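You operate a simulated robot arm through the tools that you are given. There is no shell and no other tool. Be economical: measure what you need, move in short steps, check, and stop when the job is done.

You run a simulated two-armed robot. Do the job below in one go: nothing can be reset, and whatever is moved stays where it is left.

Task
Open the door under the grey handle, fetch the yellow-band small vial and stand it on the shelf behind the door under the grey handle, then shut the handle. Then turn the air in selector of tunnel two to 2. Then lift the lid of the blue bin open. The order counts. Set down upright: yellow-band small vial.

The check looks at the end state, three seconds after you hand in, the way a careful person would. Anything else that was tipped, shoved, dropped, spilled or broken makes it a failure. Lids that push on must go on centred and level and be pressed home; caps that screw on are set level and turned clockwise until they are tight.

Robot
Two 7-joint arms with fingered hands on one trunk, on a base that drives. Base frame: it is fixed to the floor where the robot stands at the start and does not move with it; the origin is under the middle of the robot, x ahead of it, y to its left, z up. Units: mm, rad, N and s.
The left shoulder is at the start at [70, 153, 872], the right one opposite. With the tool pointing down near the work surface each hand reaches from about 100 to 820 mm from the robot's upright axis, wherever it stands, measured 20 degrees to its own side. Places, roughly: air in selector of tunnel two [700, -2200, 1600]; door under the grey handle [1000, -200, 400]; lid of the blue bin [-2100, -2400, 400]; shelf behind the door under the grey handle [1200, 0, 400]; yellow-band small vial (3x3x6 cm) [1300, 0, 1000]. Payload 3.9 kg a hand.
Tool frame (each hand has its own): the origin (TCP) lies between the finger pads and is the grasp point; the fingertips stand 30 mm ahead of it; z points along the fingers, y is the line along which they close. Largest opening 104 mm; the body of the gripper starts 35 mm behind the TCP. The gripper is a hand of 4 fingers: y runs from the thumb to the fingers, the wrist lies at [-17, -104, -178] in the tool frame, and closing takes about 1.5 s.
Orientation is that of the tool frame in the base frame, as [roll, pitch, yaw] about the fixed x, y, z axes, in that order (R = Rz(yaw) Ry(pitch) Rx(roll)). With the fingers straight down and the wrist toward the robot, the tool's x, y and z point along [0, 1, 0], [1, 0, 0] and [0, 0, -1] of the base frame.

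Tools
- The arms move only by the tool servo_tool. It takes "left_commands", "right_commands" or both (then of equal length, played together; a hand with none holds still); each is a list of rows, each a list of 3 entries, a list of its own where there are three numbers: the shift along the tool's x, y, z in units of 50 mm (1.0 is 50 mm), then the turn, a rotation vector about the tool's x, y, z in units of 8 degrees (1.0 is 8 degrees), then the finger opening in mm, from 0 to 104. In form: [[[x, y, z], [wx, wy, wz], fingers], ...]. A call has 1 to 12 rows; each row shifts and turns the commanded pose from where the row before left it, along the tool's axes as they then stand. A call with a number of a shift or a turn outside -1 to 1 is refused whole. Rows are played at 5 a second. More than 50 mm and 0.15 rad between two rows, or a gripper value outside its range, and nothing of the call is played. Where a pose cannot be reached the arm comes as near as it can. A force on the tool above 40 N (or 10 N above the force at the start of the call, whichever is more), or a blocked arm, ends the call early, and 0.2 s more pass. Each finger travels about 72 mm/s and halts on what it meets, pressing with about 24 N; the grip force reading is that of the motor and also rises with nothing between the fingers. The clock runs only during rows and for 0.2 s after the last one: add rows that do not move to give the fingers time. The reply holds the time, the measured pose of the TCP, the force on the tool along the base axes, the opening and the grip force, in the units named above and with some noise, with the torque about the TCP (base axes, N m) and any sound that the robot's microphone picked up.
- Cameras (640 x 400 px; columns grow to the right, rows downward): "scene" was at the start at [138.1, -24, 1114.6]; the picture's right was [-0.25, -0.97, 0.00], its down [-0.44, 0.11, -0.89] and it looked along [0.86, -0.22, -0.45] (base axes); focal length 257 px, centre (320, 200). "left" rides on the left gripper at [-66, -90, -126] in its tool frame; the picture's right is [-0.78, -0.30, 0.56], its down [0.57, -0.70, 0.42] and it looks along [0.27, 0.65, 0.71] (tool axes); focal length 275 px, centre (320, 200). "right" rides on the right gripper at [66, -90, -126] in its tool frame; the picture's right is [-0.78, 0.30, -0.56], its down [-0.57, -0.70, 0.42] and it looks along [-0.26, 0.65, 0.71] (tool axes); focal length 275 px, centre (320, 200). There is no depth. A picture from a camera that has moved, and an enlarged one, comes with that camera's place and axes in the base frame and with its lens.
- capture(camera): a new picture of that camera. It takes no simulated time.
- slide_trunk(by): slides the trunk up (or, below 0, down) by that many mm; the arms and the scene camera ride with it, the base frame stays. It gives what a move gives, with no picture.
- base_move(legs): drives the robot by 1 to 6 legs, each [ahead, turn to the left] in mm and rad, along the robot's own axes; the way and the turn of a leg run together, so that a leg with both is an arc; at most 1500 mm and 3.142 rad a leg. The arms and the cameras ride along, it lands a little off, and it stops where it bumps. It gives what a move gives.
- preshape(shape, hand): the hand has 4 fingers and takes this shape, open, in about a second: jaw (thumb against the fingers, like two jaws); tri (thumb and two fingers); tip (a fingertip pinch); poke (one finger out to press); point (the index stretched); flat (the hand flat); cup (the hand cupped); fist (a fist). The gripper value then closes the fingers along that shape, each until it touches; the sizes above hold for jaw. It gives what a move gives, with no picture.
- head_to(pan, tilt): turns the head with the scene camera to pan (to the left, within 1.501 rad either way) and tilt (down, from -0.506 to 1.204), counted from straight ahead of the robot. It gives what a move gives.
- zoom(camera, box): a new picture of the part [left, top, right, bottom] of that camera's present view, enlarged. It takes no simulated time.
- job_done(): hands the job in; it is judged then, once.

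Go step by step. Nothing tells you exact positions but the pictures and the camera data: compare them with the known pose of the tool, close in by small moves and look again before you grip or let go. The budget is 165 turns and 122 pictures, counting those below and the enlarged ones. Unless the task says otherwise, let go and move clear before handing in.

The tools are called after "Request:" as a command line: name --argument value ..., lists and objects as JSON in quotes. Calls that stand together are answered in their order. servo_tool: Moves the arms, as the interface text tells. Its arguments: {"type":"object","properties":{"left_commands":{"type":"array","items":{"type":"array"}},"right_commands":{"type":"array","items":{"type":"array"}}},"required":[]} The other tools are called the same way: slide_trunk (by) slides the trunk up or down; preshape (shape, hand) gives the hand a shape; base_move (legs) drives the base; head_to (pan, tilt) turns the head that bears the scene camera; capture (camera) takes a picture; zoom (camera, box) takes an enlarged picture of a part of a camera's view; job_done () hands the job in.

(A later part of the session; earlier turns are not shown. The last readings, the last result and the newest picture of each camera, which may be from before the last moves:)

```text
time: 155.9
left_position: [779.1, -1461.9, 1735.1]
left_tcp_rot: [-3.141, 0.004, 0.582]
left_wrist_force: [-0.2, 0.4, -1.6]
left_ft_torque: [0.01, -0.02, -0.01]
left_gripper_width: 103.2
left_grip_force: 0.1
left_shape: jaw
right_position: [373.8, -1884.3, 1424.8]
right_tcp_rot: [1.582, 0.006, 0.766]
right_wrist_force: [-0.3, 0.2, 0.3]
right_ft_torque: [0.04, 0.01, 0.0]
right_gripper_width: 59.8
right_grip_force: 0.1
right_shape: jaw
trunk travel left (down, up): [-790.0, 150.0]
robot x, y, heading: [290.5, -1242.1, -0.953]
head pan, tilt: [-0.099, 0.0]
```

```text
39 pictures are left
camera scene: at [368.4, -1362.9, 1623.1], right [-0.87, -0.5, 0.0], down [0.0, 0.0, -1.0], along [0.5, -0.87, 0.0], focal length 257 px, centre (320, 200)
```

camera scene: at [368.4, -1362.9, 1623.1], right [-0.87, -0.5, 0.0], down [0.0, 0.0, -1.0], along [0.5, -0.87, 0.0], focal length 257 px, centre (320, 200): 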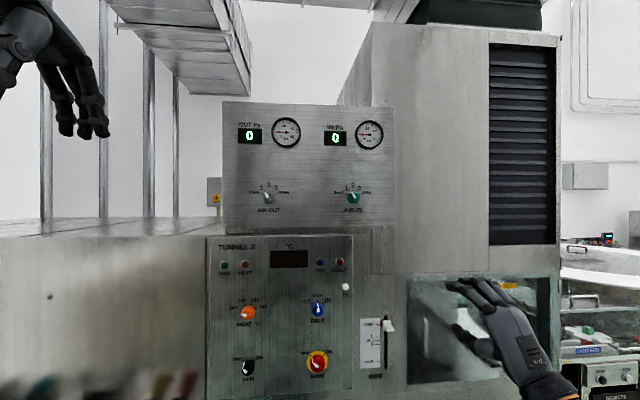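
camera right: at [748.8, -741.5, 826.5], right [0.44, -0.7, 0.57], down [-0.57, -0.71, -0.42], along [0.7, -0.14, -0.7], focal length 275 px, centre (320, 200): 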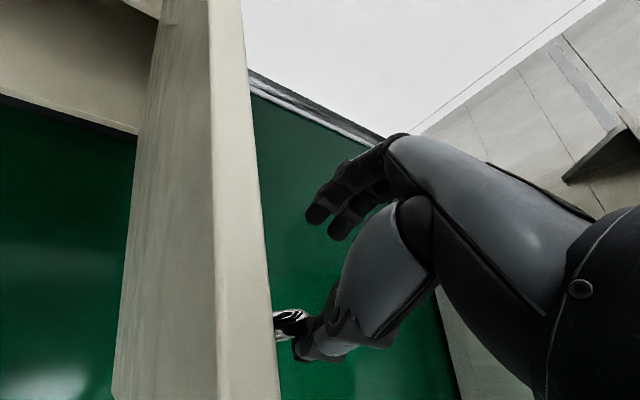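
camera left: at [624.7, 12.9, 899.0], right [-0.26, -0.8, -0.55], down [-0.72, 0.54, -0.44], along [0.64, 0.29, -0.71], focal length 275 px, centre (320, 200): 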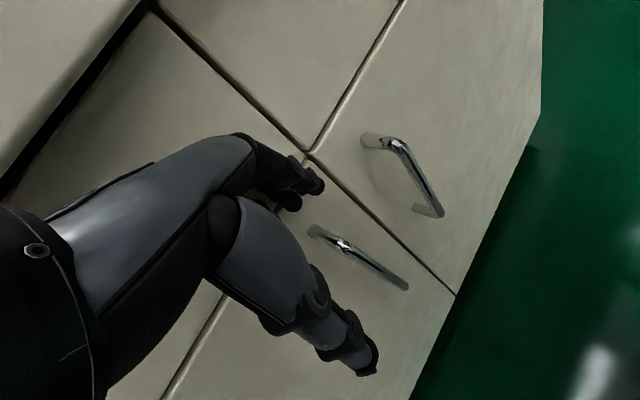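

Both rays put the AIR IN knob at ≈(712,-2187,1630). Zooming to read the pointer.

Request:
zoom --camera "scene" --box '[321, 177, 385, 217]'

```text
10.00 times, centred on (353, 197) of scene
camera zoom: at [368.4, -1362.9, 1623.1], right [-0.87, -0.5, 0.0], down [0.0, 0.0, -1.0], along [0.5, -0.87, 0.0], focal length 2566 px, centre (-10, 230)
```

zoom: 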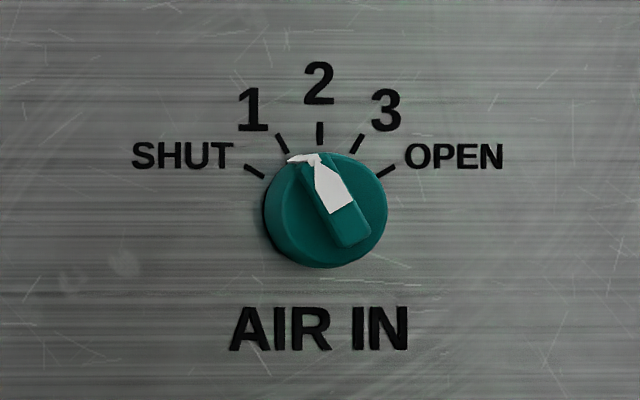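

The pointer stands at 1 and must turn 30° clockwise to 2. I'll tuck the left arm, align the right hand with the wall and roll it so the pinch straddles the knob's grip bar.

Request:
servo_tool --left_commands '[[[0, 0, 1], [0, 0, 0], 60], [[0, 0, 1], [0, 0, 0], 60], [[0, 0, 1], [0, 0, 0], 60], [[0, 0, 1], [0, 0, 0], 60], [[0, 0, 1], [0, 0, 0], 60], [[0, 0, 1], [0, 0, 0], 60], [[0, 0, 1], [0, 0, 0], 60], [[0, 0, 1], [0, 0, 0], 60], [[0, 0, 1], [0, 0, 0], 60], [[0, -1, 0], [0, 0, 0], 60], [[0, -1, 0], [0, 0, 0], 60], [[0, -1, 0], [0, 0, 0], 60]]' --right_commands '[[[0, 0, 0], [0, -0.41, 0], 60], [[0, 0, 0], [0, -0.41, 0], 60], [[0, 0, 0], [0, 0, 1], 60], [[0, 0, 0], [0, 0, 1], 60], [[0, 0, 0], [0, 0, 1], 60], [[0, 0, 0], [0, 0, 1], 60], [[0, 0, 0], [0, 0, 1], 60], [[0, 0, 0], [0, 0, 1], 60], [[0, 0, 0], [0, 0, 1], 60], [[0, 0, 0], [0, 0, 0.5], 60], [[0, 0, 0], [0, 0, 0], 60], [[0, 0, 0], [0, 0, 0], 60]]'

Request:
slide_trunk --by 150

Request:
capture --camera "scene"

```text
time: 157.6
left_position: [776.3, -1461.1, 1375.4]
left_tcp_rot: [3.139, 0.003, 0.583]
left_wrist_force: [0.1, -0.2, -0.8]
left_ft_torque: [0.03, -0.01, 0.01]
left_gripper_width: 60.1
left_grip_force: 0.0
left_shape: jaw
right_position: [355.0, -1888.2, 1451.4]
right_tcp_rot: [1.561, -0.549, 0.59]
right_wrist_force: [-0.2, -0.5, -0.2]
right_ft_torque: [-0.04, -0.02, 0.06]
right_gripper_width: 59.5
right_grip_force: 0.1
right_shape: jaw
trunk travel left (down, up): [-790.0, 150.0]
robot x, y, heading: [294.6, -1242.9, -0.958]
head pan, tilt: [-0.099, 0.0]
stopped in row 8 (right hand): the arm was blocked; the commanded pose is now the measured one
```

```text
time: 159.3
left_position: [777.1, -1462.6, 1524.4]
left_tcp_rot: [-3.14, 0.002, 0.583]
left_wrist_force: [0.1, -0.3, 0.1]
left_ft_torque: [0.02, -0.02, 0.02]
left_gripper_width: 60.4
left_grip_force: 0.1
left_shape: jaw
right_position: [354.0, -1888.8, 1598.4]
right_tcp_rot: [1.563, -0.549, 0.586]
right_wrist_force: [1.0, -0.1, -0.6]
right_ft_torque: [0.03, -0.03, 0.0]
right_gripper_width: 59.9
right_grip_force: 0.1
right_shape: jaw
trunk travel left (down, up): [-940.0, 0.0]
robot x, y, heading: [293.9, -1242.6, -0.95]
head pan, tilt: [-0.099, 0.0]
```

```text
37 pictures are left
camera scene: at [368.5, -1362.8, 1773.1], right [-0.87, -0.5, 0.0], down [0.0, 0.0, -1.0], along [0.5, -0.87, 0.0], focal length 257 px, centre (320, 200)
```

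scene: 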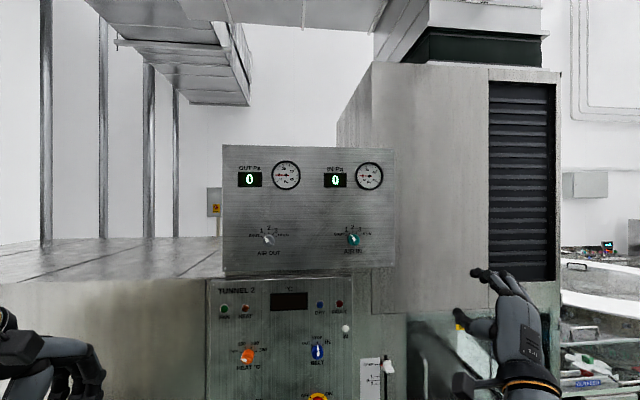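

The wrist blocked at 31° of roll, so instead I'll pinch the knob's rim top-and-bottom (roll 0) and twist 30° within the free range. Re-levelling, shifting in line with the knob, and tucking the left hand.

Request:
servo_tool --right_commands '[[[0, 0, 0], [0, 0, -1], 70], [[0, 0, 0], [0, 0, -1], 70], [[0, 0, 0], [0, 0, -1], 70], [[0, 0, 0], [0, 0, -0.9], 70], [[0.8, 0, 0], [0, 0, 0], 70], [[0.8, 0, 0], [0, 0, 0], 70], [[0.8, 0, 0], [0, 0, 0], 70], [[0, 0.5, 0], [0, 0, 0], 70], [[0, 0, 0], [0, 0, 0], 70]]' --left_commands '[[[0, 0, 1], [0, 0, 0], 60], [[0, 0, 1], [0, 0, 0], 60], [[0, 0, 1], [0, 0, 0], 60], [[0, 0, 1], [0, 0, 0], 60], [[0, 0, 1], [0, 0, 0], 60], [[0, -1, 0], [0, 0, 0], 60], [[0, -1, 0], [0, 0, 0], 60], [[0, -1, 0], [0, 0, 0], 60], [[0, 0, 0], [0, 0, 0], 60]]'

Request:
base_move --legs '[[280, 0]]'

Request:
head_to --pan -0.25 --tilt 0.15

Request:
capture --camera "scene"

Request:
capture --camera "right"

```text
time: 161.3
left_position: [780.8, -1461.3, 1276.3]
left_tcp_rot: [-3.141, 0.004, 0.581]
left_wrist_force: [0.4, 0.7, 1.0]
left_ft_torque: [-0.03, -0.01, 0.01]
left_gripper_width: 60.3
left_grip_force: 0.0
left_shape: jaw
left hand out of reach, approached as far as the arm can: row 2, 3, 6, 7, 8
right_position: [454.5, -1822.2, 1627.1]
right_tcp_rot: [1.564, -0.007, 0.582]
right_wrist_force: [-0.3, -0.8, 0.1]
right_ft_torque: [-0.01, 0.02, 0.01]
right_gripper_width: 69.6
right_grip_force: 0.0
right_shape: jaw
trunk travel left (down, up): [-940.0, 0.0]
robot x, y, heading: [295.8, -1242.9, -0.955]
head pan, tilt: [-0.099, 0.0]
```

```text
time: 163.3
left_position: [941.6, -1685.6, 1278.5]
left_tcp_rot: [3.14, 0.003, 0.582]
left_wrist_force: [0.3, -0.2, 0.1]
left_ft_torque: [-0.02, 0.02, -0.03]
left_gripper_width: 60.3
left_grip_force: 0.0
left_shape: jaw
right_position: [615.0, -2044.8, 1627.3]
right_tcp_rot: [1.56, -0.008, 0.587]
right_wrist_force: [-0.2, 0.7, 0.9]
right_ft_torque: [0.01, 0.01, -0.02]
right_gripper_width: 69.8
right_grip_force: 0.0
right_shape: jaw
trunk travel left (down, up): [-940.0, 0.0]
robot x, y, heading: [456.4, -1472.9, -0.954]
head pan, tilt: [-0.099, 0.0]
```

```text
time: 164.0
left_position: [942.4, -1688.8, 1277.6]
left_tcp_rot: [3.141, 0.003, 0.581]
left_wrist_force: [-0.2, 0.6, 0.4]
left_ft_torque: [-0.02, -0.02, -0.01]
left_gripper_width: 60.5
left_grip_force: 0.0
left_shape: jaw
right_position: [617.3, -2048.8, 1626.7]
right_tcp_rot: [1.564, -0.007, 0.582]
right_wrist_force: [0.4, -0.1, 0.4]
right_ft_torque: [-0.01, -0.02, -0.03]
right_gripper_width: 69.8
right_grip_force: 0.1
right_shape: jaw
trunk travel left (down, up): [-940.0, 0.0]
robot x, y, heading: [457.4, -1472.1, -0.947]
head pan, tilt: [-0.25, 0.15]
```

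```text
36 pictures are left
camera scene: at [518.5, -1596.9, 1759.5], right [-0.93, -0.36, 0.0], down [-0.05, 0.14, -0.99], along [0.36, -0.92, -0.15], focal length 257 px, centre (320, 200)
```

scene: 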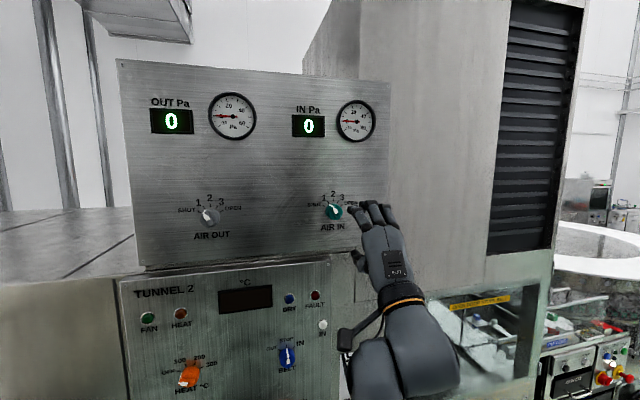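

```text
35 pictures are left
camera right: at [603.3, -1908.0, 1534.8], right [-0.96, 0.04, 0.29], down [-0.24, -0.67, -0.7], along [0.17, -0.74, 0.65], focal length 275 px, centre (320, 200)
```

right: 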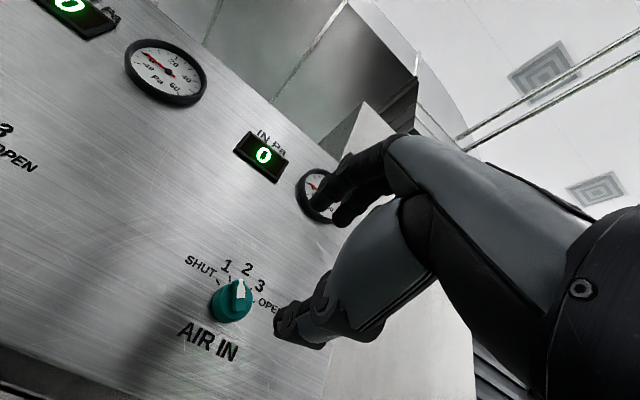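

Triangulated: knob front at (728,-2229,1630), ~211 mm ahead of the TCP and well lined up. Advancing 150 mm and checking.

Request:
servo_tool --right_commands '[[[-0.14, 0.06, 0.8], [0, 0, 0], 70], [[0, 0, 0.8], [0, 0, 0], 70], [[0, 0, 0.8], [0, 0, 0], 70], [[0, 0, 0.6], [0, 0, 0], 70], [[0, 0, 0], [0, 0, 0], 70]]'

Request:
capture --camera "right"

Request:
zoom --camera "scene" --box '[276, 160, 404, 240]'

```text
time: 165.2
left_position: [942.3, -1690.2, 1276.4]
left_tcp_rot: [-3.141, 0.003, 0.581]
left_wrist_force: [-0.9, 0.0, 0.1]
left_ft_torque: [0.01, -0.03, -0.03]
left_gripper_width: 60.1
left_grip_force: 0.0
left_shape: jaw
right_position: [694.4, -2178.4, 1630.8]
right_tcp_rot: [1.565, -0.006, 0.584]
right_wrist_force: [0.2, -0.2, 0.8]
right_ft_torque: [0.02, 0.0, 0.02]
right_gripper_width: 69.9
right_grip_force: 0.1
right_shape: jaw
trunk travel left (down, up): [-940.0, 0.0]
robot x, y, heading: [462.6, -1469.7, -0.953]
head pan, tilt: [-0.25, 0.15]
```

```text
34 pictures are left
camera right: at [680.6, -2037.9, 1538.9], right [-0.96, 0.04, 0.29], down [-0.24, -0.67, -0.7], along [0.17, -0.74, 0.65], focal length 275 px, centre (320, 200)
```

right: 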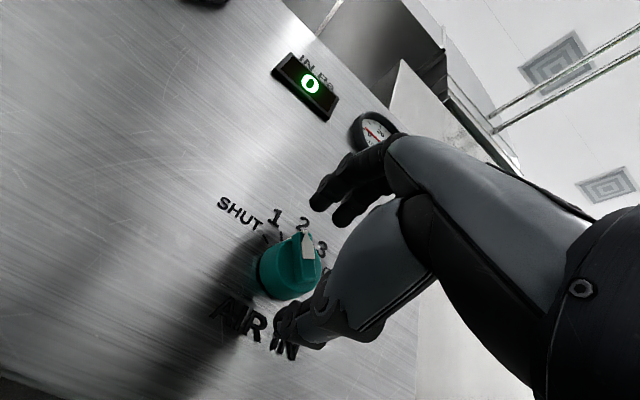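

```text
5.00 times, centred on (340, 200) of scene
camera zoom: at [518.8, -1597.9, 1759.4], right [-0.93, -0.36, 0.0], down [-0.05, 0.14, -0.99], along [0.36, -0.92, -0.15], focal length 1283 px, centre (220, 200)
```

zoom: 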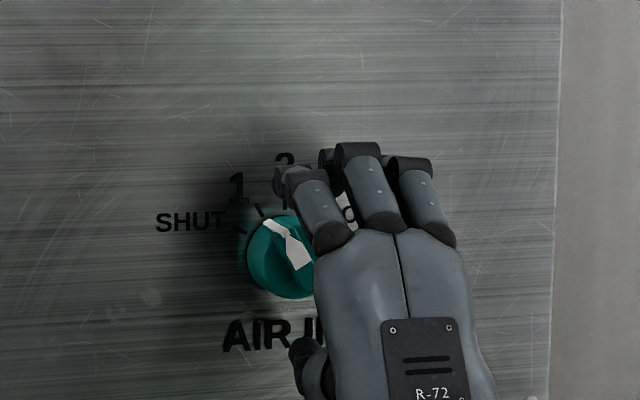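

Aligned within a few mm; the knob front is 61 mm ahead of the TCP. Advancing 46 mm so the fingers straddle it.

Request:
servo_tool --right_commands '[[[0, 0.06, 0.5], [0, 0, 0], 70], [[0, 0, 0.42], [0, 0, 0], 70], [[0, 0, 0], [0, 0, 0], 70]]'

Request:
capture --camera "right"

Request:
zoom --camera "scene" --box '[276, 160, 404, 240]'

```text
time: 166.0
left_position: [937.1, -1680.8, 1279.1]
left_tcp_rot: [3.134, 0.003, 0.58]
left_wrist_force: [-0.1, -0.3, 0.1]
left_ft_torque: [0.03, 0.02, -0.01]
left_gripper_width: 60.3
left_grip_force: 0.0
left_shape: jaw
right_position: [712.0, -2205.6, 1638.7]
right_tcp_rot: [1.558, -0.008, 0.584]
right_wrist_force: [-16.6, 24.8, -13.4]
right_ft_torque: [1.42, 0.98, 0.09]
right_gripper_width: 40.7
right_grip_force: 21.2
right_shape: jaw
trunk travel left (down, up): [-940.0, 0.0]
robot x, y, heading: [456.9, -1469.1, -0.955]
head pan, tilt: [-0.25, 0.15]
```

```text
32 pictures are left
camera right: at [697.7, -2065.4, 1546.8], right [-0.96, 0.04, 0.28], down [-0.24, -0.67, -0.7], along [0.16, -0.74, 0.65], focal length 275 px, centre (320, 200)
```

right: 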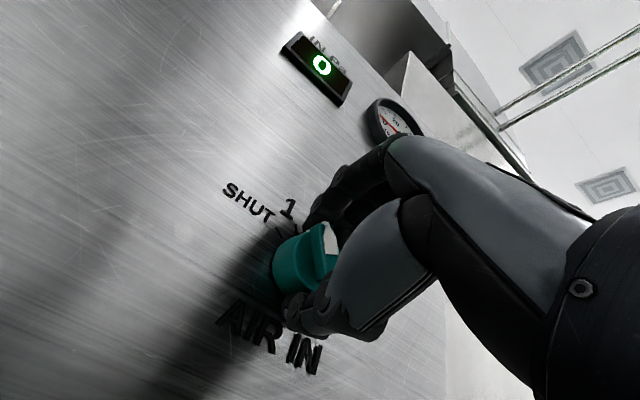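

```text
5.00 times, centred on (340, 200) of scene
camera zoom: at [511.2, -1584.9, 1760.4], right [-0.93, -0.36, 0.0], down [-0.05, 0.13, -0.99], along [0.36, -0.92, -0.14], focal length 1283 px, centre (220, 200)
```

zoom: 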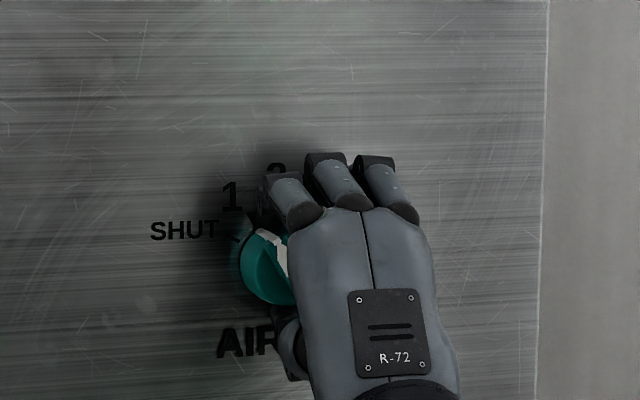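

The fingertips pressed on the panel. I'll back off ~10 mm, drop the small rise, and close on the knob.

Request:
servo_tool --right_commands '[[[0, -0.1, -0.45], [0, 0, 0], 70], [[0, 0, 0], [0, 0, 0], 70], [[0, 0, 0], [0, 0, 0], 70]]'

Request:
capture --camera "right"

```text
time: 166.8
left_position: [942.5, -1691.2, 1276.9]
left_tcp_rot: [-3.138, 0.003, 0.584]
left_wrist_force: [0.7, -0.4, -0.4]
left_ft_torque: [-0.02, -0.02, 0.01]
left_gripper_width: 60.3
left_grip_force: 0.2
left_shape: jaw
right_position: [707.1, -2200.1, 1627.9]
right_tcp_rot: [1.565, -0.009, 0.584]
right_wrist_force: [3.0, -14.5, 13.4]
right_ft_torque: [-0.19, -0.18, -0.14]
right_gripper_width: 28.3
right_grip_force: 23.8
right_shape: jaw
trunk travel left (down, up): [-940.0, 0.0]
robot x, y, heading: [458.7, -1472.9, -0.956]
head pan, tilt: [-0.25, 0.15]
```

```text
30 pictures are left
camera right: at [693.7, -2059.6, 1536.1], right [-0.96, 0.04, 0.29], down [-0.24, -0.67, -0.7], along [0.17, -0.74, 0.65], focal length 275 px, centre (320, 200)
```

right: 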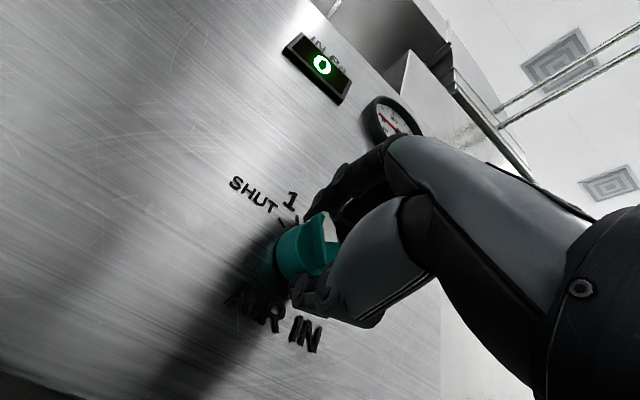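

Request:
zoom --camera "right" --box '[240, 140, 400, 340]'

```text
2.00 times, centred on (320, 240) of right
camera zoom: at [693.7, -2059.6, 1536.1], right [-0.96, 0.04, 0.29], down [-0.24, -0.67, -0.7], along [0.17, -0.74, 0.65], focal length 551 px, centre (320, 120)
```

zoom: 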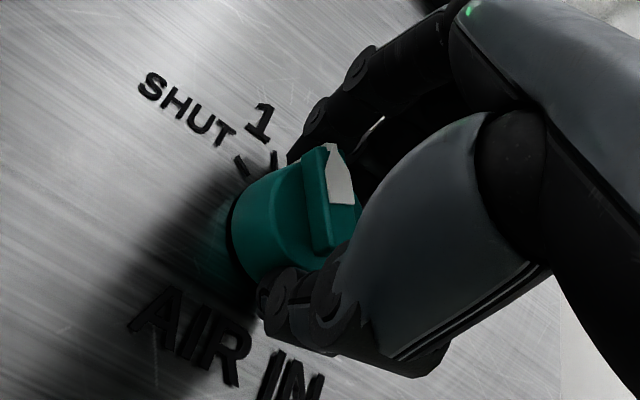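

The thumb and fingers now straddle the knob (still at 1). Closing the grip and twisting clockwise.

Request:
servo_tool --right_commands '[[[0, 0, 0], [0, 0, 0], 0], [[0, 0, 0], [0, 0, 0], 0], [[0, 0, 0], [0, 0, 0], 0], [[0, 0, 0], [0, 0, 0], 0], [[0, 0, 0], [0, 0, 0], 0]]'

Request:
servo_tool --right_commands '[[[0, 0, 0], [0, 0, 0.5], 0], [[0, 0, 0], [0, 0, 0.5], 0], [[0, 0, 0], [0, 0, 0.5], 0], [[0, 0, 0], [0, 0, 0.5], 0], [[0, 0, 0], [0, 0, 0.5], 0], [[0, 0, 0], [0, 0, 0], 0]]'

Request:
zoom --camera "right" --box '[240, 140, 400, 340]'

```text
time: 168.0
left_position: [941.6, -1690.6, 1276.6]
left_tcp_rot: [-3.138, 0.003, 0.581]
left_wrist_force: [0.3, 0.4, -0.2]
left_ft_torque: [0.0, -0.02, 0.05]
left_gripper_width: 60.1
left_grip_force: 0.0
left_shape: jaw
right_position: [706.8, -2199.9, 1626.7]
right_tcp_rot: [1.565, -0.008, 0.585]
right_wrist_force: [2.0, -11.5, 9.9]
right_ft_torque: [-0.15, -0.12, -0.12]
right_gripper_width: 28.4
right_grip_force: 23.8
right_shape: jaw
trunk travel left (down, up): [-940.0, 0.0]
robot x, y, heading: [457.8, -1468.6, -0.953]
head pan, tilt: [-0.25, 0.15]
```

```text
time: 169.4
left_position: [944.0, -1685.8, 1276.2]
left_tcp_rot: [-3.141, 0.007, 0.585]
left_wrist_force: [-0.2, 0.1, -0.3]
left_ft_torque: [-0.04, -0.01, -0.03]
left_gripper_width: 60.0
left_grip_force: 0.0
left_shape: jaw
right_position: [685.5, -2205.7, 1640.9]
right_tcp_rot: [1.564, -0.27, 0.558]
right_wrist_force: [-6.0, -4.7, 2.0]
right_ft_torque: [-0.03, 0.04, -0.23]
right_gripper_width: 20.1
right_grip_force: 24.0
right_shape: jaw
right hand out of reach, approached as far as the arm can: row 5
trunk travel left (down, up): [-940.0, 0.0]
robot x, y, heading: [455.5, -1473.9, -0.949]
head pan, tilt: [-0.25, 0.15]
```

```text
2.00 times, centred on (320, 240) of right
camera zoom: at [692.8, -2054.3, 1570.9], right [-1.0, 0.04, 0.08], down [-0.08, -0.56, -0.82], along [0.01, -0.83, 0.56], focal length 551 px, centre (320, 120)
```

zoom: 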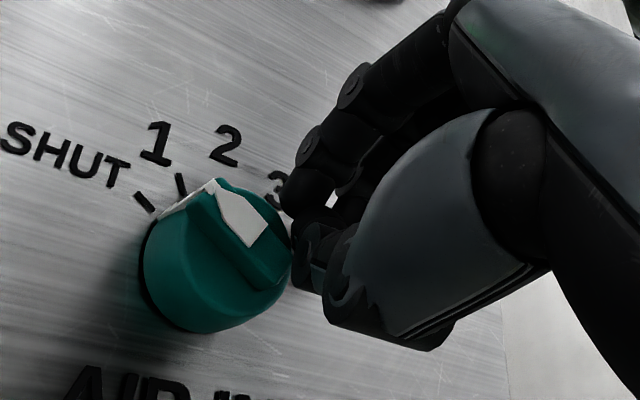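

The pinch only caught the front and slipped off to the side; the knob is still at 1. I'll back off, re-level, open wide and recentre for a deeper grip.

Request:
servo_tool --right_commands '[[[0, 0, -0.6], [0, 0, 0], 104], [[0, 0, -0.6], [0, 0, 0], 104], [[0, 0, 0], [0, 0, -1], 104], [[0, 0, 0], [0, 0, -0.93], 104], [[0, 0, 0], [0, 0, 0], 104], [[0, 0, 0], [0, 0, 0], 104], [[0, 0, 0], [0, 0, 0], 104]]'

Request:
zoom --camera "right" --box '[160, 140, 480, 340]'

```text
time: 171.0
left_position: [941.8, -1689.1, 1277.6]
left_tcp_rot: [-3.141, 0.003, 0.583]
left_wrist_force: [0.1, -0.3, 0.7]
left_ft_torque: [0.02, -0.04, 0.01]
left_gripper_width: 60.2
left_grip_force: 0.0
left_shape: jaw
right_position: [670.9, -2169.5, 1632.1]
right_tcp_rot: [1.564, -0.088, 0.586]
right_wrist_force: [-0.8, -0.3, 0.6]
right_ft_torque: [0.02, 0.02, -0.01]
right_gripper_width: 104.0
right_grip_force: 0.1
right_shape: jaw
right hand out of reach, approached as far as the arm can: row 1
trunk travel left (down, up): [-940.0, 0.0]
robot x, y, heading: [457.5, -1467.4, -0.951]
head pan, tilt: [-0.25, 0.15]
```

```text
2.00 times, centred on (320, 240) of right
camera zoom: at [664.3, -2027.2, 1545.7], right [-0.97, 0.03, 0.22], down [-0.19, -0.64, -0.75], along [0.12, -0.77, 0.63], focal length 551 px, centre (320, 120)
```

zoom: 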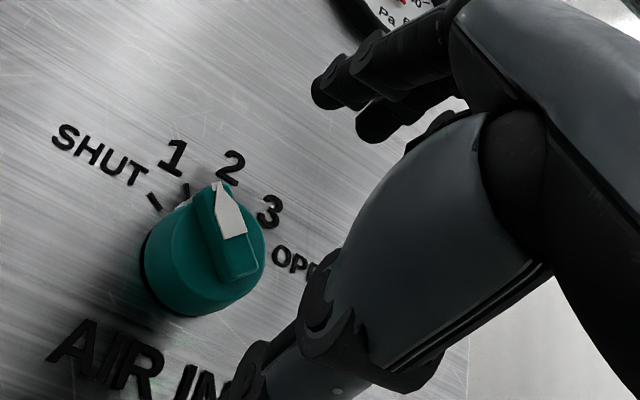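

The knob is ~40 mm long, so the depth was right; the problem was the wrist's roll limit on the + side. I'll pre-roll the hand −30° so that the 30° twist ends near level.

Request:
servo_tool --right_commands '[[[0, 0, 0], [0, 0, -1], 104], [[0, 0, 0], [0, 0, -1], 104], [[0, 0, 0], [0, 0, -1], 104], [[0, 0, 0], [0, 0, -1], 104], [[0, 0, 0], [0, 0, -0.5], 104], [[0, 0, 0], [0, 0, 0], 104], [[0, 0, 0], [0, 0, 0], 104]]'

```text
time: 172.6
left_position: [942.8, -1689.1, 1277.6]
left_tcp_rot: [-3.139, 0.004, 0.582]
left_wrist_force: [-0.3, -0.5, -0.9]
left_ft_torque: [-0.02, -0.04, 0.0]
left_gripper_width: 60.2
left_grip_force: 0.2
left_shape: jaw
right_position: [671.7, -2169.7, 1631.3]
right_tcp_rot: [1.563, 0.542, 0.581]
right_wrist_force: [-0.1, 0.4, -0.4]
right_ft_torque: [0.02, 0.01, 0.01]
right_gripper_width: 104.0
right_grip_force: 0.0
right_shape: jaw
trunk travel left (down, up): [-940.0, 0.0]
robot x, y, heading: [457.7, -1469.1, -0.953]
head pan, tilt: [-0.25, 0.15]
```

The pre-roll worked with the TCP steady. Now shift left 15 mm and advance with fingers wide.

Request:
servo_tool --right_commands '[[[0.26, 0.15, 0], [0, 0, 0], 100], [[0, 0, 0], [0, 0, 0], 100]]'

Request:
capture --camera "right"

Request:
servo_tool --right_commands '[[[0, 0, 0.4], [0, 0, 0], 100], [[0, 0, 0.38], [0, 0, 0], 100], [[0, 0, 0], [0, 0, 0], 100]]'

Request:
capture --camera "right"

```text
time: 173.2
left_position: [942.5, -1689.2, 1276.4]
left_tcp_rot: [-3.14, 0.004, 0.582]
left_wrist_force: [0.0, -0.3, 0.3]
left_ft_torque: [-0.01, -0.01, -0.02]
left_gripper_width: 60.5
left_grip_force: 0.1
left_shape: jaw
right_position: [686.3, -2161.6, 1631.1]
right_tcp_rot: [1.563, 0.542, 0.581]
right_wrist_force: [0.2, -0.5, -0.5]
right_ft_torque: [0.03, 0.04, 0.01]
right_gripper_width: 100.1
right_grip_force: 0.1
right_shape: jaw
trunk travel left (down, up): [-940.0, 0.0]
robot x, y, heading: [458.7, -1467.7, -0.95]
head pan, tilt: [-0.25, 0.15]
```

```text
26 pictures are left
camera right: at [625.1, -2053.1, 1518.5], right [-0.74, 0.19, 0.65], down [-0.48, -0.83, -0.3], along [0.48, -0.53, 0.7], focal length 275 px, centre (320, 200)
```

right: 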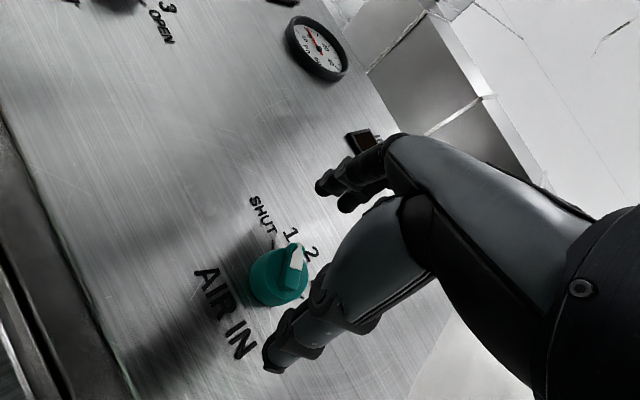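

```text
time: 174.0
left_position: [942.0, -1688.3, 1277.1]
left_tcp_rot: [-3.14, 0.003, 0.581]
left_wrist_force: [-0.4, -0.9, -1.0]
left_ft_torque: [-0.01, 0.02, 0.03]
left_gripper_width: 60.3
left_grip_force: 0.1
left_shape: jaw
right_position: [705.2, -2193.3, 1632.1]
right_tcp_rot: [1.562, 0.541, 0.58]
right_wrist_force: [-0.3, 0.6, 0.0]
right_ft_torque: [-0.01, 0.02, -0.03]
right_gripper_width: 100.4
right_grip_force: 0.1
right_shape: jaw
trunk travel left (down, up): [-940.0, 0.0]
robot x, y, heading: [461.1, -1465.7, -0.948]
head pan, tilt: [-0.25, 0.15]
```

```text
25 pictures are left
camera right: at [645.1, -2085.9, 1519.6], right [-0.74, 0.19, 0.65], down [-0.48, -0.83, -0.3], along [0.48, -0.53, 0.7], focal length 275 px, centre (320, 200)
```

right: 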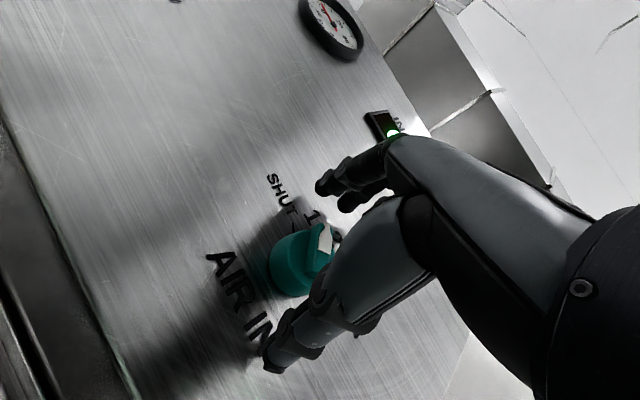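

Centred on the knob axis, fingertips ~14 mm past its front. 9 mm more, then close.

Request:
servo_tool --right_commands '[[[0, 0, 0.18], [0, 0, 0], 90], [[0, 0, 0], [0, 0, 0], 60], [[0, 0, 0], [0, 0, 0], 30], [[0, 0, 0], [0, 0, 0], 0], [[0, 0, 0], [0, 0, 0], 0], [[0, 0, 0], [0, 0, 0], 0], [[0, 0, 0], [0, 0, 0], 0], [[0, 0, 0], [0, 0, 0], 0]]'

Request:
servo_tool --right_commands '[[[0, 0, 0], [0, 0, 0.5], 0], [[0, 0, 0], [0, 0, 0.5], 0], [[0, 0, 0], [0, 0, 0.5], 0], [[0, 0, 0], [0, 0, 0.5], 0], [[0, 0, 0], [0, 0, 0.5], 0], [[0, 0, 0], [0, 0, 0.5], 0], [[0, 0, 0], [0, 0, 0.5], 0], [[0, 0, 0], [0, 0, 0.25], 0], [[0, 0, 0], [0, 0, 0], 0]]'

Request:
zoom --camera "right" --box '[160, 140, 480, 340]'

```text
time: 175.8
left_position: [942.2, -1689.0, 1275.7]
left_tcp_rot: [-3.138, 0.004, 0.581]
left_wrist_force: [0.8, 0.5, 0.2]
left_ft_torque: [-0.01, 0.0, 0.0]
left_gripper_width: 60.1
left_grip_force: 0.0
left_shape: jaw
right_position: [710.5, -2203.0, 1631.4]
right_tcp_rot: [1.563, 0.54, 0.581]
right_wrist_force: [-1.2, 2.4, -3.1]
right_ft_torque: [0.04, 0.04, 0.01]
right_gripper_width: 32.8
right_grip_force: 24.0
right_shape: jaw
trunk travel left (down, up): [-940.0, 0.0]
robot x, y, heading: [455.1, -1468.4, -0.947]
head pan, tilt: [-0.25, 0.15]
```

```text
time: 177.8
left_position: [941.5, -1690.2, 1275.7]
left_tcp_rot: [-3.14, 0.003, 0.582]
left_wrist_force: [-0.1, 0.4, 0.3]
left_ft_torque: [-0.01, -0.01, 0.04]
left_gripper_width: 60.4
left_grip_force: 0.1
left_shape: jaw
right_position: [710.7, -2203.9, 1631.9]
right_tcp_rot: [1.564, 0.018, 0.582]
right_wrist_force: [-1.9, 2.3, -5.9]
right_ft_torque: [0.17, 0.14, -0.05]
right_gripper_width: 32.6
right_grip_force: 24.0
right_shape: jaw
trunk travel left (down, up): [-940.0, 0.0]
robot x, y, heading: [456.9, -1469.3, -0.949]
head pan, tilt: [-0.25, 0.15]
```

```text
2.00 times, centred on (320, 240) of right
camera zoom: at [695.1, -2064.2, 1538.6], right [-0.95, 0.04, 0.31], down [-0.25, -0.68, -0.69], along [0.18, -0.73, 0.66], focal length 551 px, centre (320, 120)
```

zoom: 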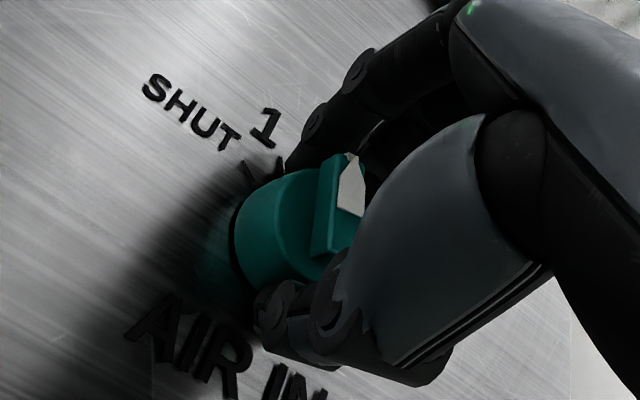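

The knob appears to have turned with the hand (30°). Releasing, backing off and checking.

Request:
servo_tool --right_commands '[[[0, 0, 0], [0, 0, 0], 40], [[0, 0, 0], [0, 0, 0], 70], [[0, 0, 0], [0, 0, 0], 100], [[0, 0, 0], [0, 0, 0], 100], [[0, 0, 0], [0, 0, 0], 100], [[0, 0, -0.5], [0, 0, 0], 100], [[0, 0, -0.7], [0, 0, 0], 100], [[0, 0, -0.7], [0, 0, 0], 100], [[0, 0, 0], [0, 0, 0], 100]]'

Request:
zoom --camera "right" --box '[160, 180, 352, 300]'

Request:
zoom --camera "scene" --box '[292, 180, 372, 230]'

```text
time: 179.8
left_position: [943.3, -1689.7, 1276.9]
left_tcp_rot: [-3.139, 0.005, 0.58]
left_wrist_force: [-0.6, 0.4, -1.0]
left_ft_torque: [-0.02, 0.02, -0.02]
left_gripper_width: 60.4
left_grip_force: 0.1
left_shape: jaw
right_position: [659.9, -2124.2, 1630.1]
right_tcp_rot: [1.565, 0.019, 0.583]
right_wrist_force: [0.7, 0.0, 0.1]
right_ft_torque: [-0.02, 0.01, -0.02]
right_gripper_width: 99.8
right_grip_force: 0.1
right_shape: jaw
trunk travel left (down, up): [-940.0, 0.0]
robot x, y, heading: [458.1, -1470.2, -0.949]
head pan, tilt: [-0.25, 0.15]
```

```text
3.33 times, centred on (256, 240) of right
camera zoom: at [644.2, -1985.1, 1537.8], right [-0.95, 0.04, 0.31], down [-0.25, -0.68, -0.69], along [0.18, -0.73, 0.66], focal length 918 px, centre (533, 67)
```

zoom: 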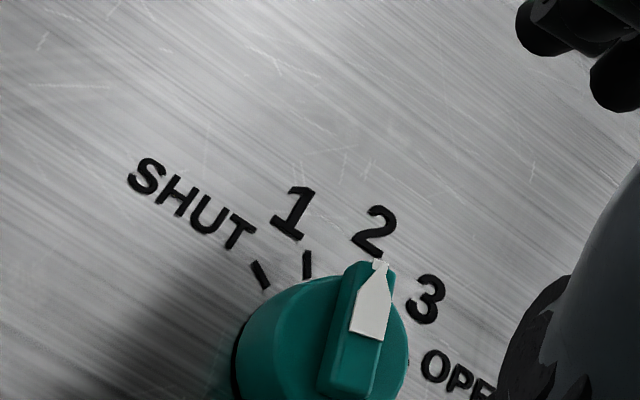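

```text
8.00 times, centred on (332, 205) of scene
camera zoom: at [519.9, -1598.5, 1759.3], right [-0.93, -0.36, 0.0], down [-0.05, 0.14, -0.99], along [0.36, -0.92, -0.15], focal length 2053 px, centre (224, 160)
```

zoom: 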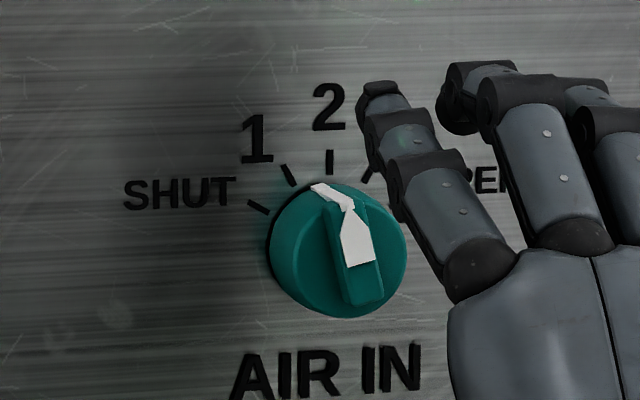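

The pointer seems close to 2 but perhaps not fully there. I'll back the hand off further and enlarge the knob.

Request:
servo_tool --right_commands '[[[0, 0, -1], [0, 0, 0], 100], [[0, 0, -0.6], [0, 0, 0], 100], [[0, 0, 0], [0, 0, 0], 100]]'

Request:
zoom --camera "scene" --box '[310, 188, 358, 218]'

```text
time: 180.6
left_position: [943.5, -1689.8, 1275.9]
left_tcp_rot: [-3.138, 0.005, 0.581]
left_wrist_force: [0.3, 0.6, -0.7]
left_ft_torque: [0.03, 0.02, -0.02]
left_gripper_width: 60.4
left_grip_force: 0.1
left_shape: jaw
right_position: [616.7, -2057.3, 1629.0]
right_tcp_rot: [1.566, 0.017, 0.583]
right_wrist_force: [0.8, 0.1, -0.4]
right_ft_torque: [-0.01, -0.02, 0.01]
right_gripper_width: 99.7
right_grip_force: 0.0
right_shape: jaw
trunk travel left (down, up): [-940.0, 0.0]
robot x, y, heading: [460.1, -1467.5, -0.948]
head pan, tilt: [-0.25, 0.15]
```

```text
13.33 times, centred on (334, 203) of scene
camera zoom: at [520.9, -1599.9, 1759.1], right [-0.93, -0.36, 0.0], down [-0.06, 0.14, -0.99], along [0.36, -0.92, -0.15], focal length 3421 px, centre (133, 160)
```

zoom: 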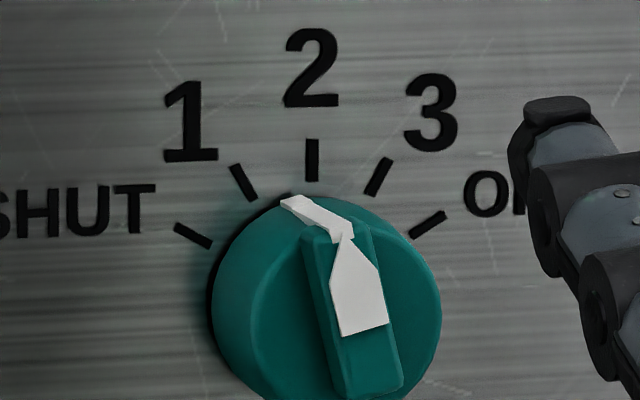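

The bar is at about −12°, i.e. 18° of the 30° was taken up (finger compliance). I'll regrip with a −25° pre-roll and twist 24° more, then check again.

Request:
servo_tool --right_commands '[[[0, 0, 0], [0, 0, -1], 100], [[0, 0, 0], [0, 0, -1], 100], [[0, 0, 0], [0, 0, -1], 100], [[0, 0, 0.9], [0, 0, 0], 100], [[0, 0, 0.9], [0, 0, 0], 100], [[0, 0, 0.9], [0, 0, 0], 100], [[0, 0, 0.4], [0, 0, 0], 100], [[0, 0, 0], [0, 0, 0], 100]]'

Request:
servo_tool --right_commands '[[[0, 0, 0.37], [0, 0, 0], 95], [[0, 0, 0], [0, 0, 0], 60], [[0, 0, 0], [0, 0, 0], 30], [[0, 0, 0], [0, 0, 0], 0], [[0, 0, 0], [0, 0, 0], 0], [[0, 0, 0], [0, 0, 0], 0], [[0, 0, 0], [0, 0, 0], 0], [[0, 0, 0], [0, 0, 0], 0]]'

Request:
servo_tool --right_commands '[[[0, 0, 0], [0, 0, 0.5], 0], [[0, 0, 0], [0, 0, 0.5], 0], [[0, 0, 0], [0, 0, 0.5], 0], [[0, 0, 0], [0, 0, 0.5], 0], [[0, 0, 0], [0, 0, 0.5], 0], [[0, 0, 0], [0, 0, 0.5], 0], [[0, 0, 0], [0, 0, 0], 0]]'

Request:
zoom --camera "right" --box '[160, 140, 480, 340]'

```text
time: 182.4
left_position: [942.5, -1688.5, 1277.5]
left_tcp_rot: [-3.14, 0.006, 0.581]
left_wrist_force: [0.1, -0.7, -0.9]
left_ft_torque: [-0.01, -0.01, 0.0]
left_gripper_width: 60.5
left_grip_force: 0.1
left_shape: jaw
right_position: [698.9, -2183.7, 1633.3]
right_tcp_rot: [1.563, 0.437, 0.581]
right_wrist_force: [-0.3, -0.1, -0.7]
right_ft_torque: [0.01, 0.0, -0.01]
right_gripper_width: 99.7
right_grip_force: 0.0
right_shape: jaw
trunk travel left (down, up): [-940.0, 0.0]
robot x, y, heading: [459.2, -1468.3, -0.952]
head pan, tilt: [-0.25, 0.15]
```

```text
time: 184.2
left_position: [942.7, -1689.6, 1276.9]
left_tcp_rot: [-3.14, 0.004, 0.582]
left_wrist_force: [-0.3, 0.2, 0.4]
left_ft_torque: [0.0, -0.02, 0.0]
left_gripper_width: 60.1
left_grip_force: 0.1
left_shape: jaw
right_position: [709.1, -2201.1, 1631.5]
right_tcp_rot: [1.564, 0.436, 0.581]
right_wrist_force: [-1.0, 1.9, -3.3]
right_ft_torque: [0.08, 0.0, 0.07]
right_gripper_width: 32.0
right_grip_force: 24.1
right_shape: jaw
trunk travel left (down, up): [-940.0, 0.0]
robot x, y, heading: [458.1, -1469.2, -0.946]
head pan, tilt: [-0.25, 0.15]
```

```text
time: 185.8
left_position: [941.6, -1688.4, 1276.0]
left_tcp_rot: [-3.138, 0.005, 0.581]
left_wrist_force: [-0.2, -0.2, -0.3]
left_ft_torque: [-0.01, -0.01, 0.01]
left_gripper_width: 60.4
left_grip_force: 0.1
left_shape: jaw
right_position: [710.4, -2200.8, 1630.3]
right_tcp_rot: [1.564, 0.017, 0.582]
right_wrist_force: [-2.2, 3.4, -6.2]
right_ft_torque: [0.22, 0.17, 0.01]
right_gripper_width: 32.1
right_grip_force: 24.0
right_shape: jaw
trunk travel left (down, up): [-940.0, 0.0]
robot x, y, heading: [454.1, -1471.1, -0.945]
head pan, tilt: [-0.25, 0.15]
```

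```text
2.00 times, centred on (320, 240) of right
camera zoom: at [694.5, -2062.2, 1538.6], right [-0.95, 0.04, 0.31], down [-0.25, -0.68, -0.69], along [0.18, -0.73, 0.66], focal length 551 px, centre (320, 120)
```

zoom: 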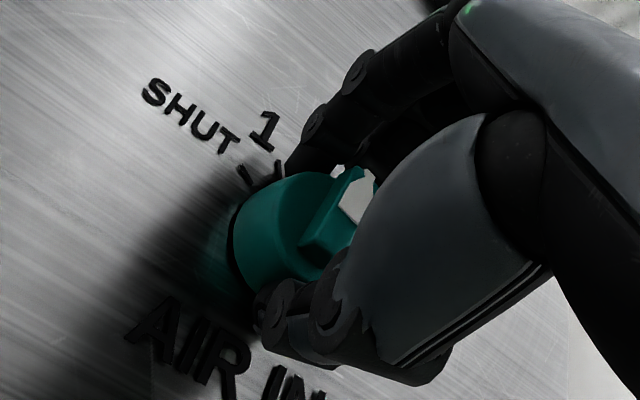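

It turned noticeably further. Releasing and checking.

Request:
servo_tool --right_commands '[[[0, 0, 0], [0, 0, 0], 40], [[0, 0, 0], [0, 0, 0], 70], [[0, 0, 0], [0, 0, 0], 100], [[0, 0, 0], [0, 0, 0], 100], [[0, 0, 0], [0, 0, 0], 100], [[0, 0, -0.8], [0, 0, 0], 100], [[0, 0, -0.9], [0, 0, 0], 100], [[0, 0, -0.9], [0, 0, 0], 100], [[0, 0, -0.9], [0, 0, 0], 100], [[0, 0, 0], [0, 0, 0], 100]]'

Request:
zoom --camera "scene" --box '[310, 188, 358, 218]'

```text
time: 188.0
left_position: [943.3, -1689.3, 1277.3]
left_tcp_rot: [-3.14, 0.004, 0.581]
left_wrist_force: [0.0, -0.3, 0.6]
left_ft_torque: [-0.01, -0.01, 0.03]
left_gripper_width: 60.4
left_grip_force: 0.1
left_shape: jaw
right_position: [613.2, -2054.0, 1628.7]
right_tcp_rot: [1.564, 0.019, 0.582]
right_wrist_force: [0.9, 0.3, -0.6]
right_ft_torque: [0.0, -0.02, -0.01]
right_gripper_width: 99.8
right_grip_force: 0.0
right_shape: jaw
trunk travel left (down, up): [-940.0, 0.0]
robot x, y, heading: [455.0, -1471.8, -0.95]
head pan, tilt: [-0.25, 0.15]
```

```text
13.33 times, centred on (334, 203) of scene
camera zoom: at [519.0, -1597.9, 1759.4], right [-0.93, -0.36, 0.0], down [-0.05, 0.14, -0.99], along [0.36, -0.92, -0.15], focal length 3421 px, centre (133, 160)
```

zoom: 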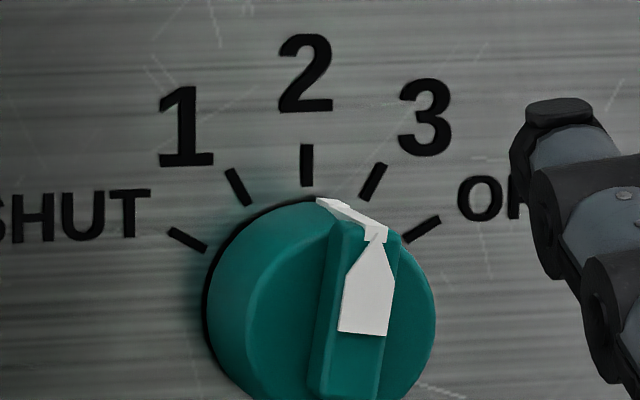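

Now it reads about +8° past 2. I'll regrip and turn back a little anticlockwise (~13° commanded given the play).

Request:
servo_tool --right_commands '[[[0, 0, 0.9], [0, 0, 0], 100], [[0, 0, 0.9], [0, 0, 0], 100], [[0, 0, 0.9], [0, 0, 0], 100], [[0, 0, 0.8], [0, 0, 0], 95], [[0, 0, 0], [0, 0, 0], 60], [[0, 0, 0], [0, 0, 0], 30], [[0, 0, 0], [0, 0, 0], 0], [[0, 0, 0], [0, 0, 0], 0], [[0, 0, 0], [0, 0, 0], 0], [[0, 0, 0], [0, 0, 0], 0], [[0, 0, 0], [0, 0, 0], 0]]'

Request:
servo_tool --right_commands '[[[0, 0, 0], [0, 0, -0.5], 0], [[0, 0, 0], [0, 0, -0.5], 0], [[0, 0, 0], [0, 0, -0.6], 0], [[0, 0, 0], [0, 0, 0], 0], [[0, 0, 0], [0, 0, 0], 40], [[0, 0, 0], [0, 0, 0], 70], [[0, 0, 0], [0, 0, 0], 100], [[0, 0, 0], [0, 0, 0], 100], [[0, 0, 0], [0, 0, 0], 100], [[0, 0, 0], [0, 0, 0], 100]]'

Request:
servo_tool --right_commands '[[[0, 0, -0.8], [0, 0, 0], 100], [[0, 0, -0.9], [0, 0, 0], 100], [[0, 0, -0.9], [0, 0, 0], 100], [[0, 0, -0.9], [0, 0, 0], 100], [[0, 0, 0], [0, 0, 0], 100]]'

Request:
zoom --camera "scene" --box '[310, 188, 358, 218]'

```text
time: 190.4
left_position: [942.0, -1687.8, 1276.0]
left_tcp_rot: [-3.138, 0.004, 0.583]
left_wrist_force: [0.3, 0.4, -0.1]
left_ft_torque: [0.02, -0.03, -0.01]
left_gripper_width: 60.4
left_grip_force: 0.0
left_shape: jaw
right_position: [710.8, -2200.5, 1631.2]
right_tcp_rot: [1.564, 0.017, 0.586]
right_wrist_force: [-1.0, 1.7, -3.6]
right_ft_torque: [0.05, 0.04, 0.0]
right_gripper_width: 32.3
right_grip_force: 24.2
right_shape: jaw
trunk travel left (down, up): [-940.0, 0.0]
robot x, y, heading: [460.5, -1473.4, -0.952]
head pan, tilt: [-0.25, 0.15]
```

```text
time: 192.6
left_position: [943.1, -1688.8, 1276.5]
left_tcp_rot: [-3.14, 0.005, 0.581]
left_wrist_force: [-0.2, 0.1, 0.4]
left_ft_torque: [0.01, -0.01, -0.04]
left_gripper_width: 60.3
left_grip_force: 0.0
left_shape: jaw
right_position: [710.4, -2200.9, 1631.2]
right_tcp_rot: [1.564, 0.239, 0.583]
right_wrist_force: [0.7, -0.2, 0.3]
right_ft_torque: [-0.01, -0.03, -0.03]
right_gripper_width: 99.9
right_grip_force: 0.1
right_shape: jaw
trunk travel left (down, up): [-940.0, 0.0]
robot x, y, heading: [456.5, -1470.0, -0.954]
head pan, tilt: [-0.25, 0.15]
```

```text
time: 193.8
left_position: [943.2, -1688.5, 1276.0]
left_tcp_rot: [-3.14, 0.004, 0.582]
left_wrist_force: [-0.5, 0.3, 0.5]
left_ft_torque: [-0.02, 0.01, 0.01]
left_gripper_width: 60.4
left_grip_force: 0.1
left_shape: jaw
right_position: [612.8, -2055.8, 1629.7]
right_tcp_rot: [1.564, 0.24, 0.581]
right_wrist_force: [0.8, -0.8, -0.1]
right_ft_torque: [-0.01, 0.02, 0.0]
right_gripper_width: 99.6
right_grip_force: 0.2
right_shape: jaw
trunk travel left (down, up): [-940.0, 0.0]
robot x, y, heading: [454.7, -1468.9, -0.959]
head pan, tilt: [-0.25, 0.15]
```

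```text
13.33 times, centred on (334, 203) of scene
camera zoom: at [519.0, -1597.9, 1759.4], right [-0.93, -0.36, 0.0], down [-0.05, 0.14, -0.99], along [0.36, -0.92, -0.15], focal length 3421 px, centre (133, 160)
```

zoom: 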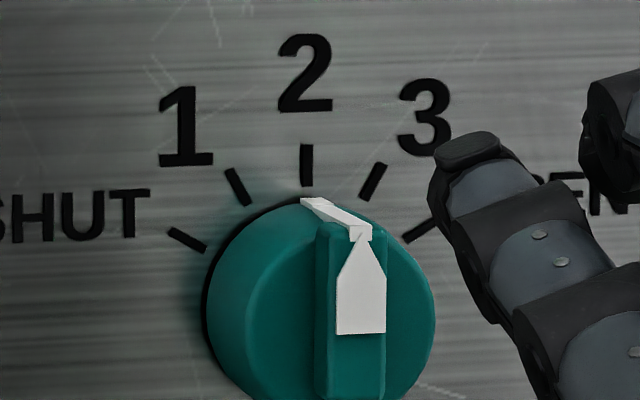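

The pointer now stands squarely at 2. Next the blue bin: I'll back off, lower the trunk, turn toward it and look.

Request:
base_move --legs '[[-450, 0], [0, -1.67]]'

Request:
slide_trunk --by -400

Request:
head_to --pan 0.0 --tilt 0.3

Request:
capture --camera "scene"

```text
time: 200.6
left_position: [-75.7, -1561.5, 1275.7]
left_tcp_rot: [-3.14, 0.006, -1.096]
left_wrist_force: [-0.1, -0.2, -0.3]
left_ft_torque: [-0.03, -0.01, 0.01]
left_gripper_width: 60.2
left_grip_force: 0.1
left_shape: jaw
right_position: [-405.5, -1196.0, 1628.6]
right_tcp_rot: [1.564, 0.24, -1.093]
right_wrist_force: [0.1, 0.5, 0.0]
right_ft_torque: [-0.01, -0.01, 0.01]
right_gripper_width: 99.8
right_grip_force: 0.0
right_shape: jaw
trunk travel left (down, up): [-940.0, 0.0]
robot x, y, heading: [193.8, -1103.4, -2.623]
head pan, tilt: [-0.25, 0.15]
```

```text
time: 204.4
left_position: [-75.9, -1561.9, 876.5]
left_tcp_rot: [-3.139, 0.005, -1.094]
left_wrist_force: [0.4, -0.4, -0.1]
left_ft_torque: [-0.01, 0.0, 0.03]
left_gripper_width: 60.0
left_grip_force: 0.2
left_shape: jaw
right_position: [-406.0, -1194.8, 1229.2]
right_tcp_rot: [1.564, 0.242, -1.092]
right_wrist_force: [0.2, 0.0, -0.1]
right_ft_torque: [0.01, 0.01, 0.01]
right_gripper_width: 99.6
right_grip_force: 0.1
right_shape: jaw
trunk travel left (down, up): [-540.0, 400.0]
robot x, y, heading: [192.3, -1100.3, -2.627]
head pan, tilt: [-0.25, 0.15]
```

```text
time: 205.2
left_position: [-76.8, -1561.6, 877.1]
left_tcp_rot: [-3.141, 0.005, -1.094]
left_wrist_force: [-0.5, 0.2, -0.3]
left_ft_torque: [0.02, -0.01, 0.03]
left_gripper_width: 60.5
left_grip_force: 0.0
left_shape: jaw
right_position: [-405.7, -1195.6, 1229.1]
right_tcp_rot: [1.563, 0.241, -1.095]
right_wrist_force: [-0.6, 0.1, 0.4]
right_ft_torque: [0.03, 0.0, 0.0]
right_gripper_width: 99.9
right_grip_force: 0.0
right_shape: jaw
trunk travel left (down, up): [-540.0, 400.0]
robot x, y, heading: [190.9, -1098.8, -2.625]
head pan, tilt: [0.0, 0.3]
```

```text
17 pictures are left
camera scene: at [67.0, -1173.6, 1345.4], right [-0.49, 0.87, 0.0], down [0.26, 0.15, -0.96], along [-0.83, -0.47, -0.3], focal length 257 px, centre (320, 200)
```

scene: 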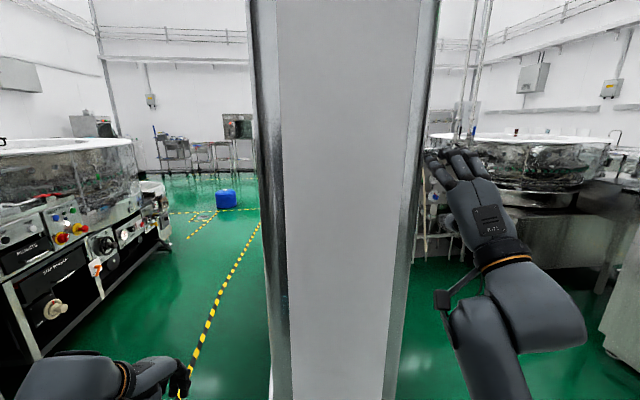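

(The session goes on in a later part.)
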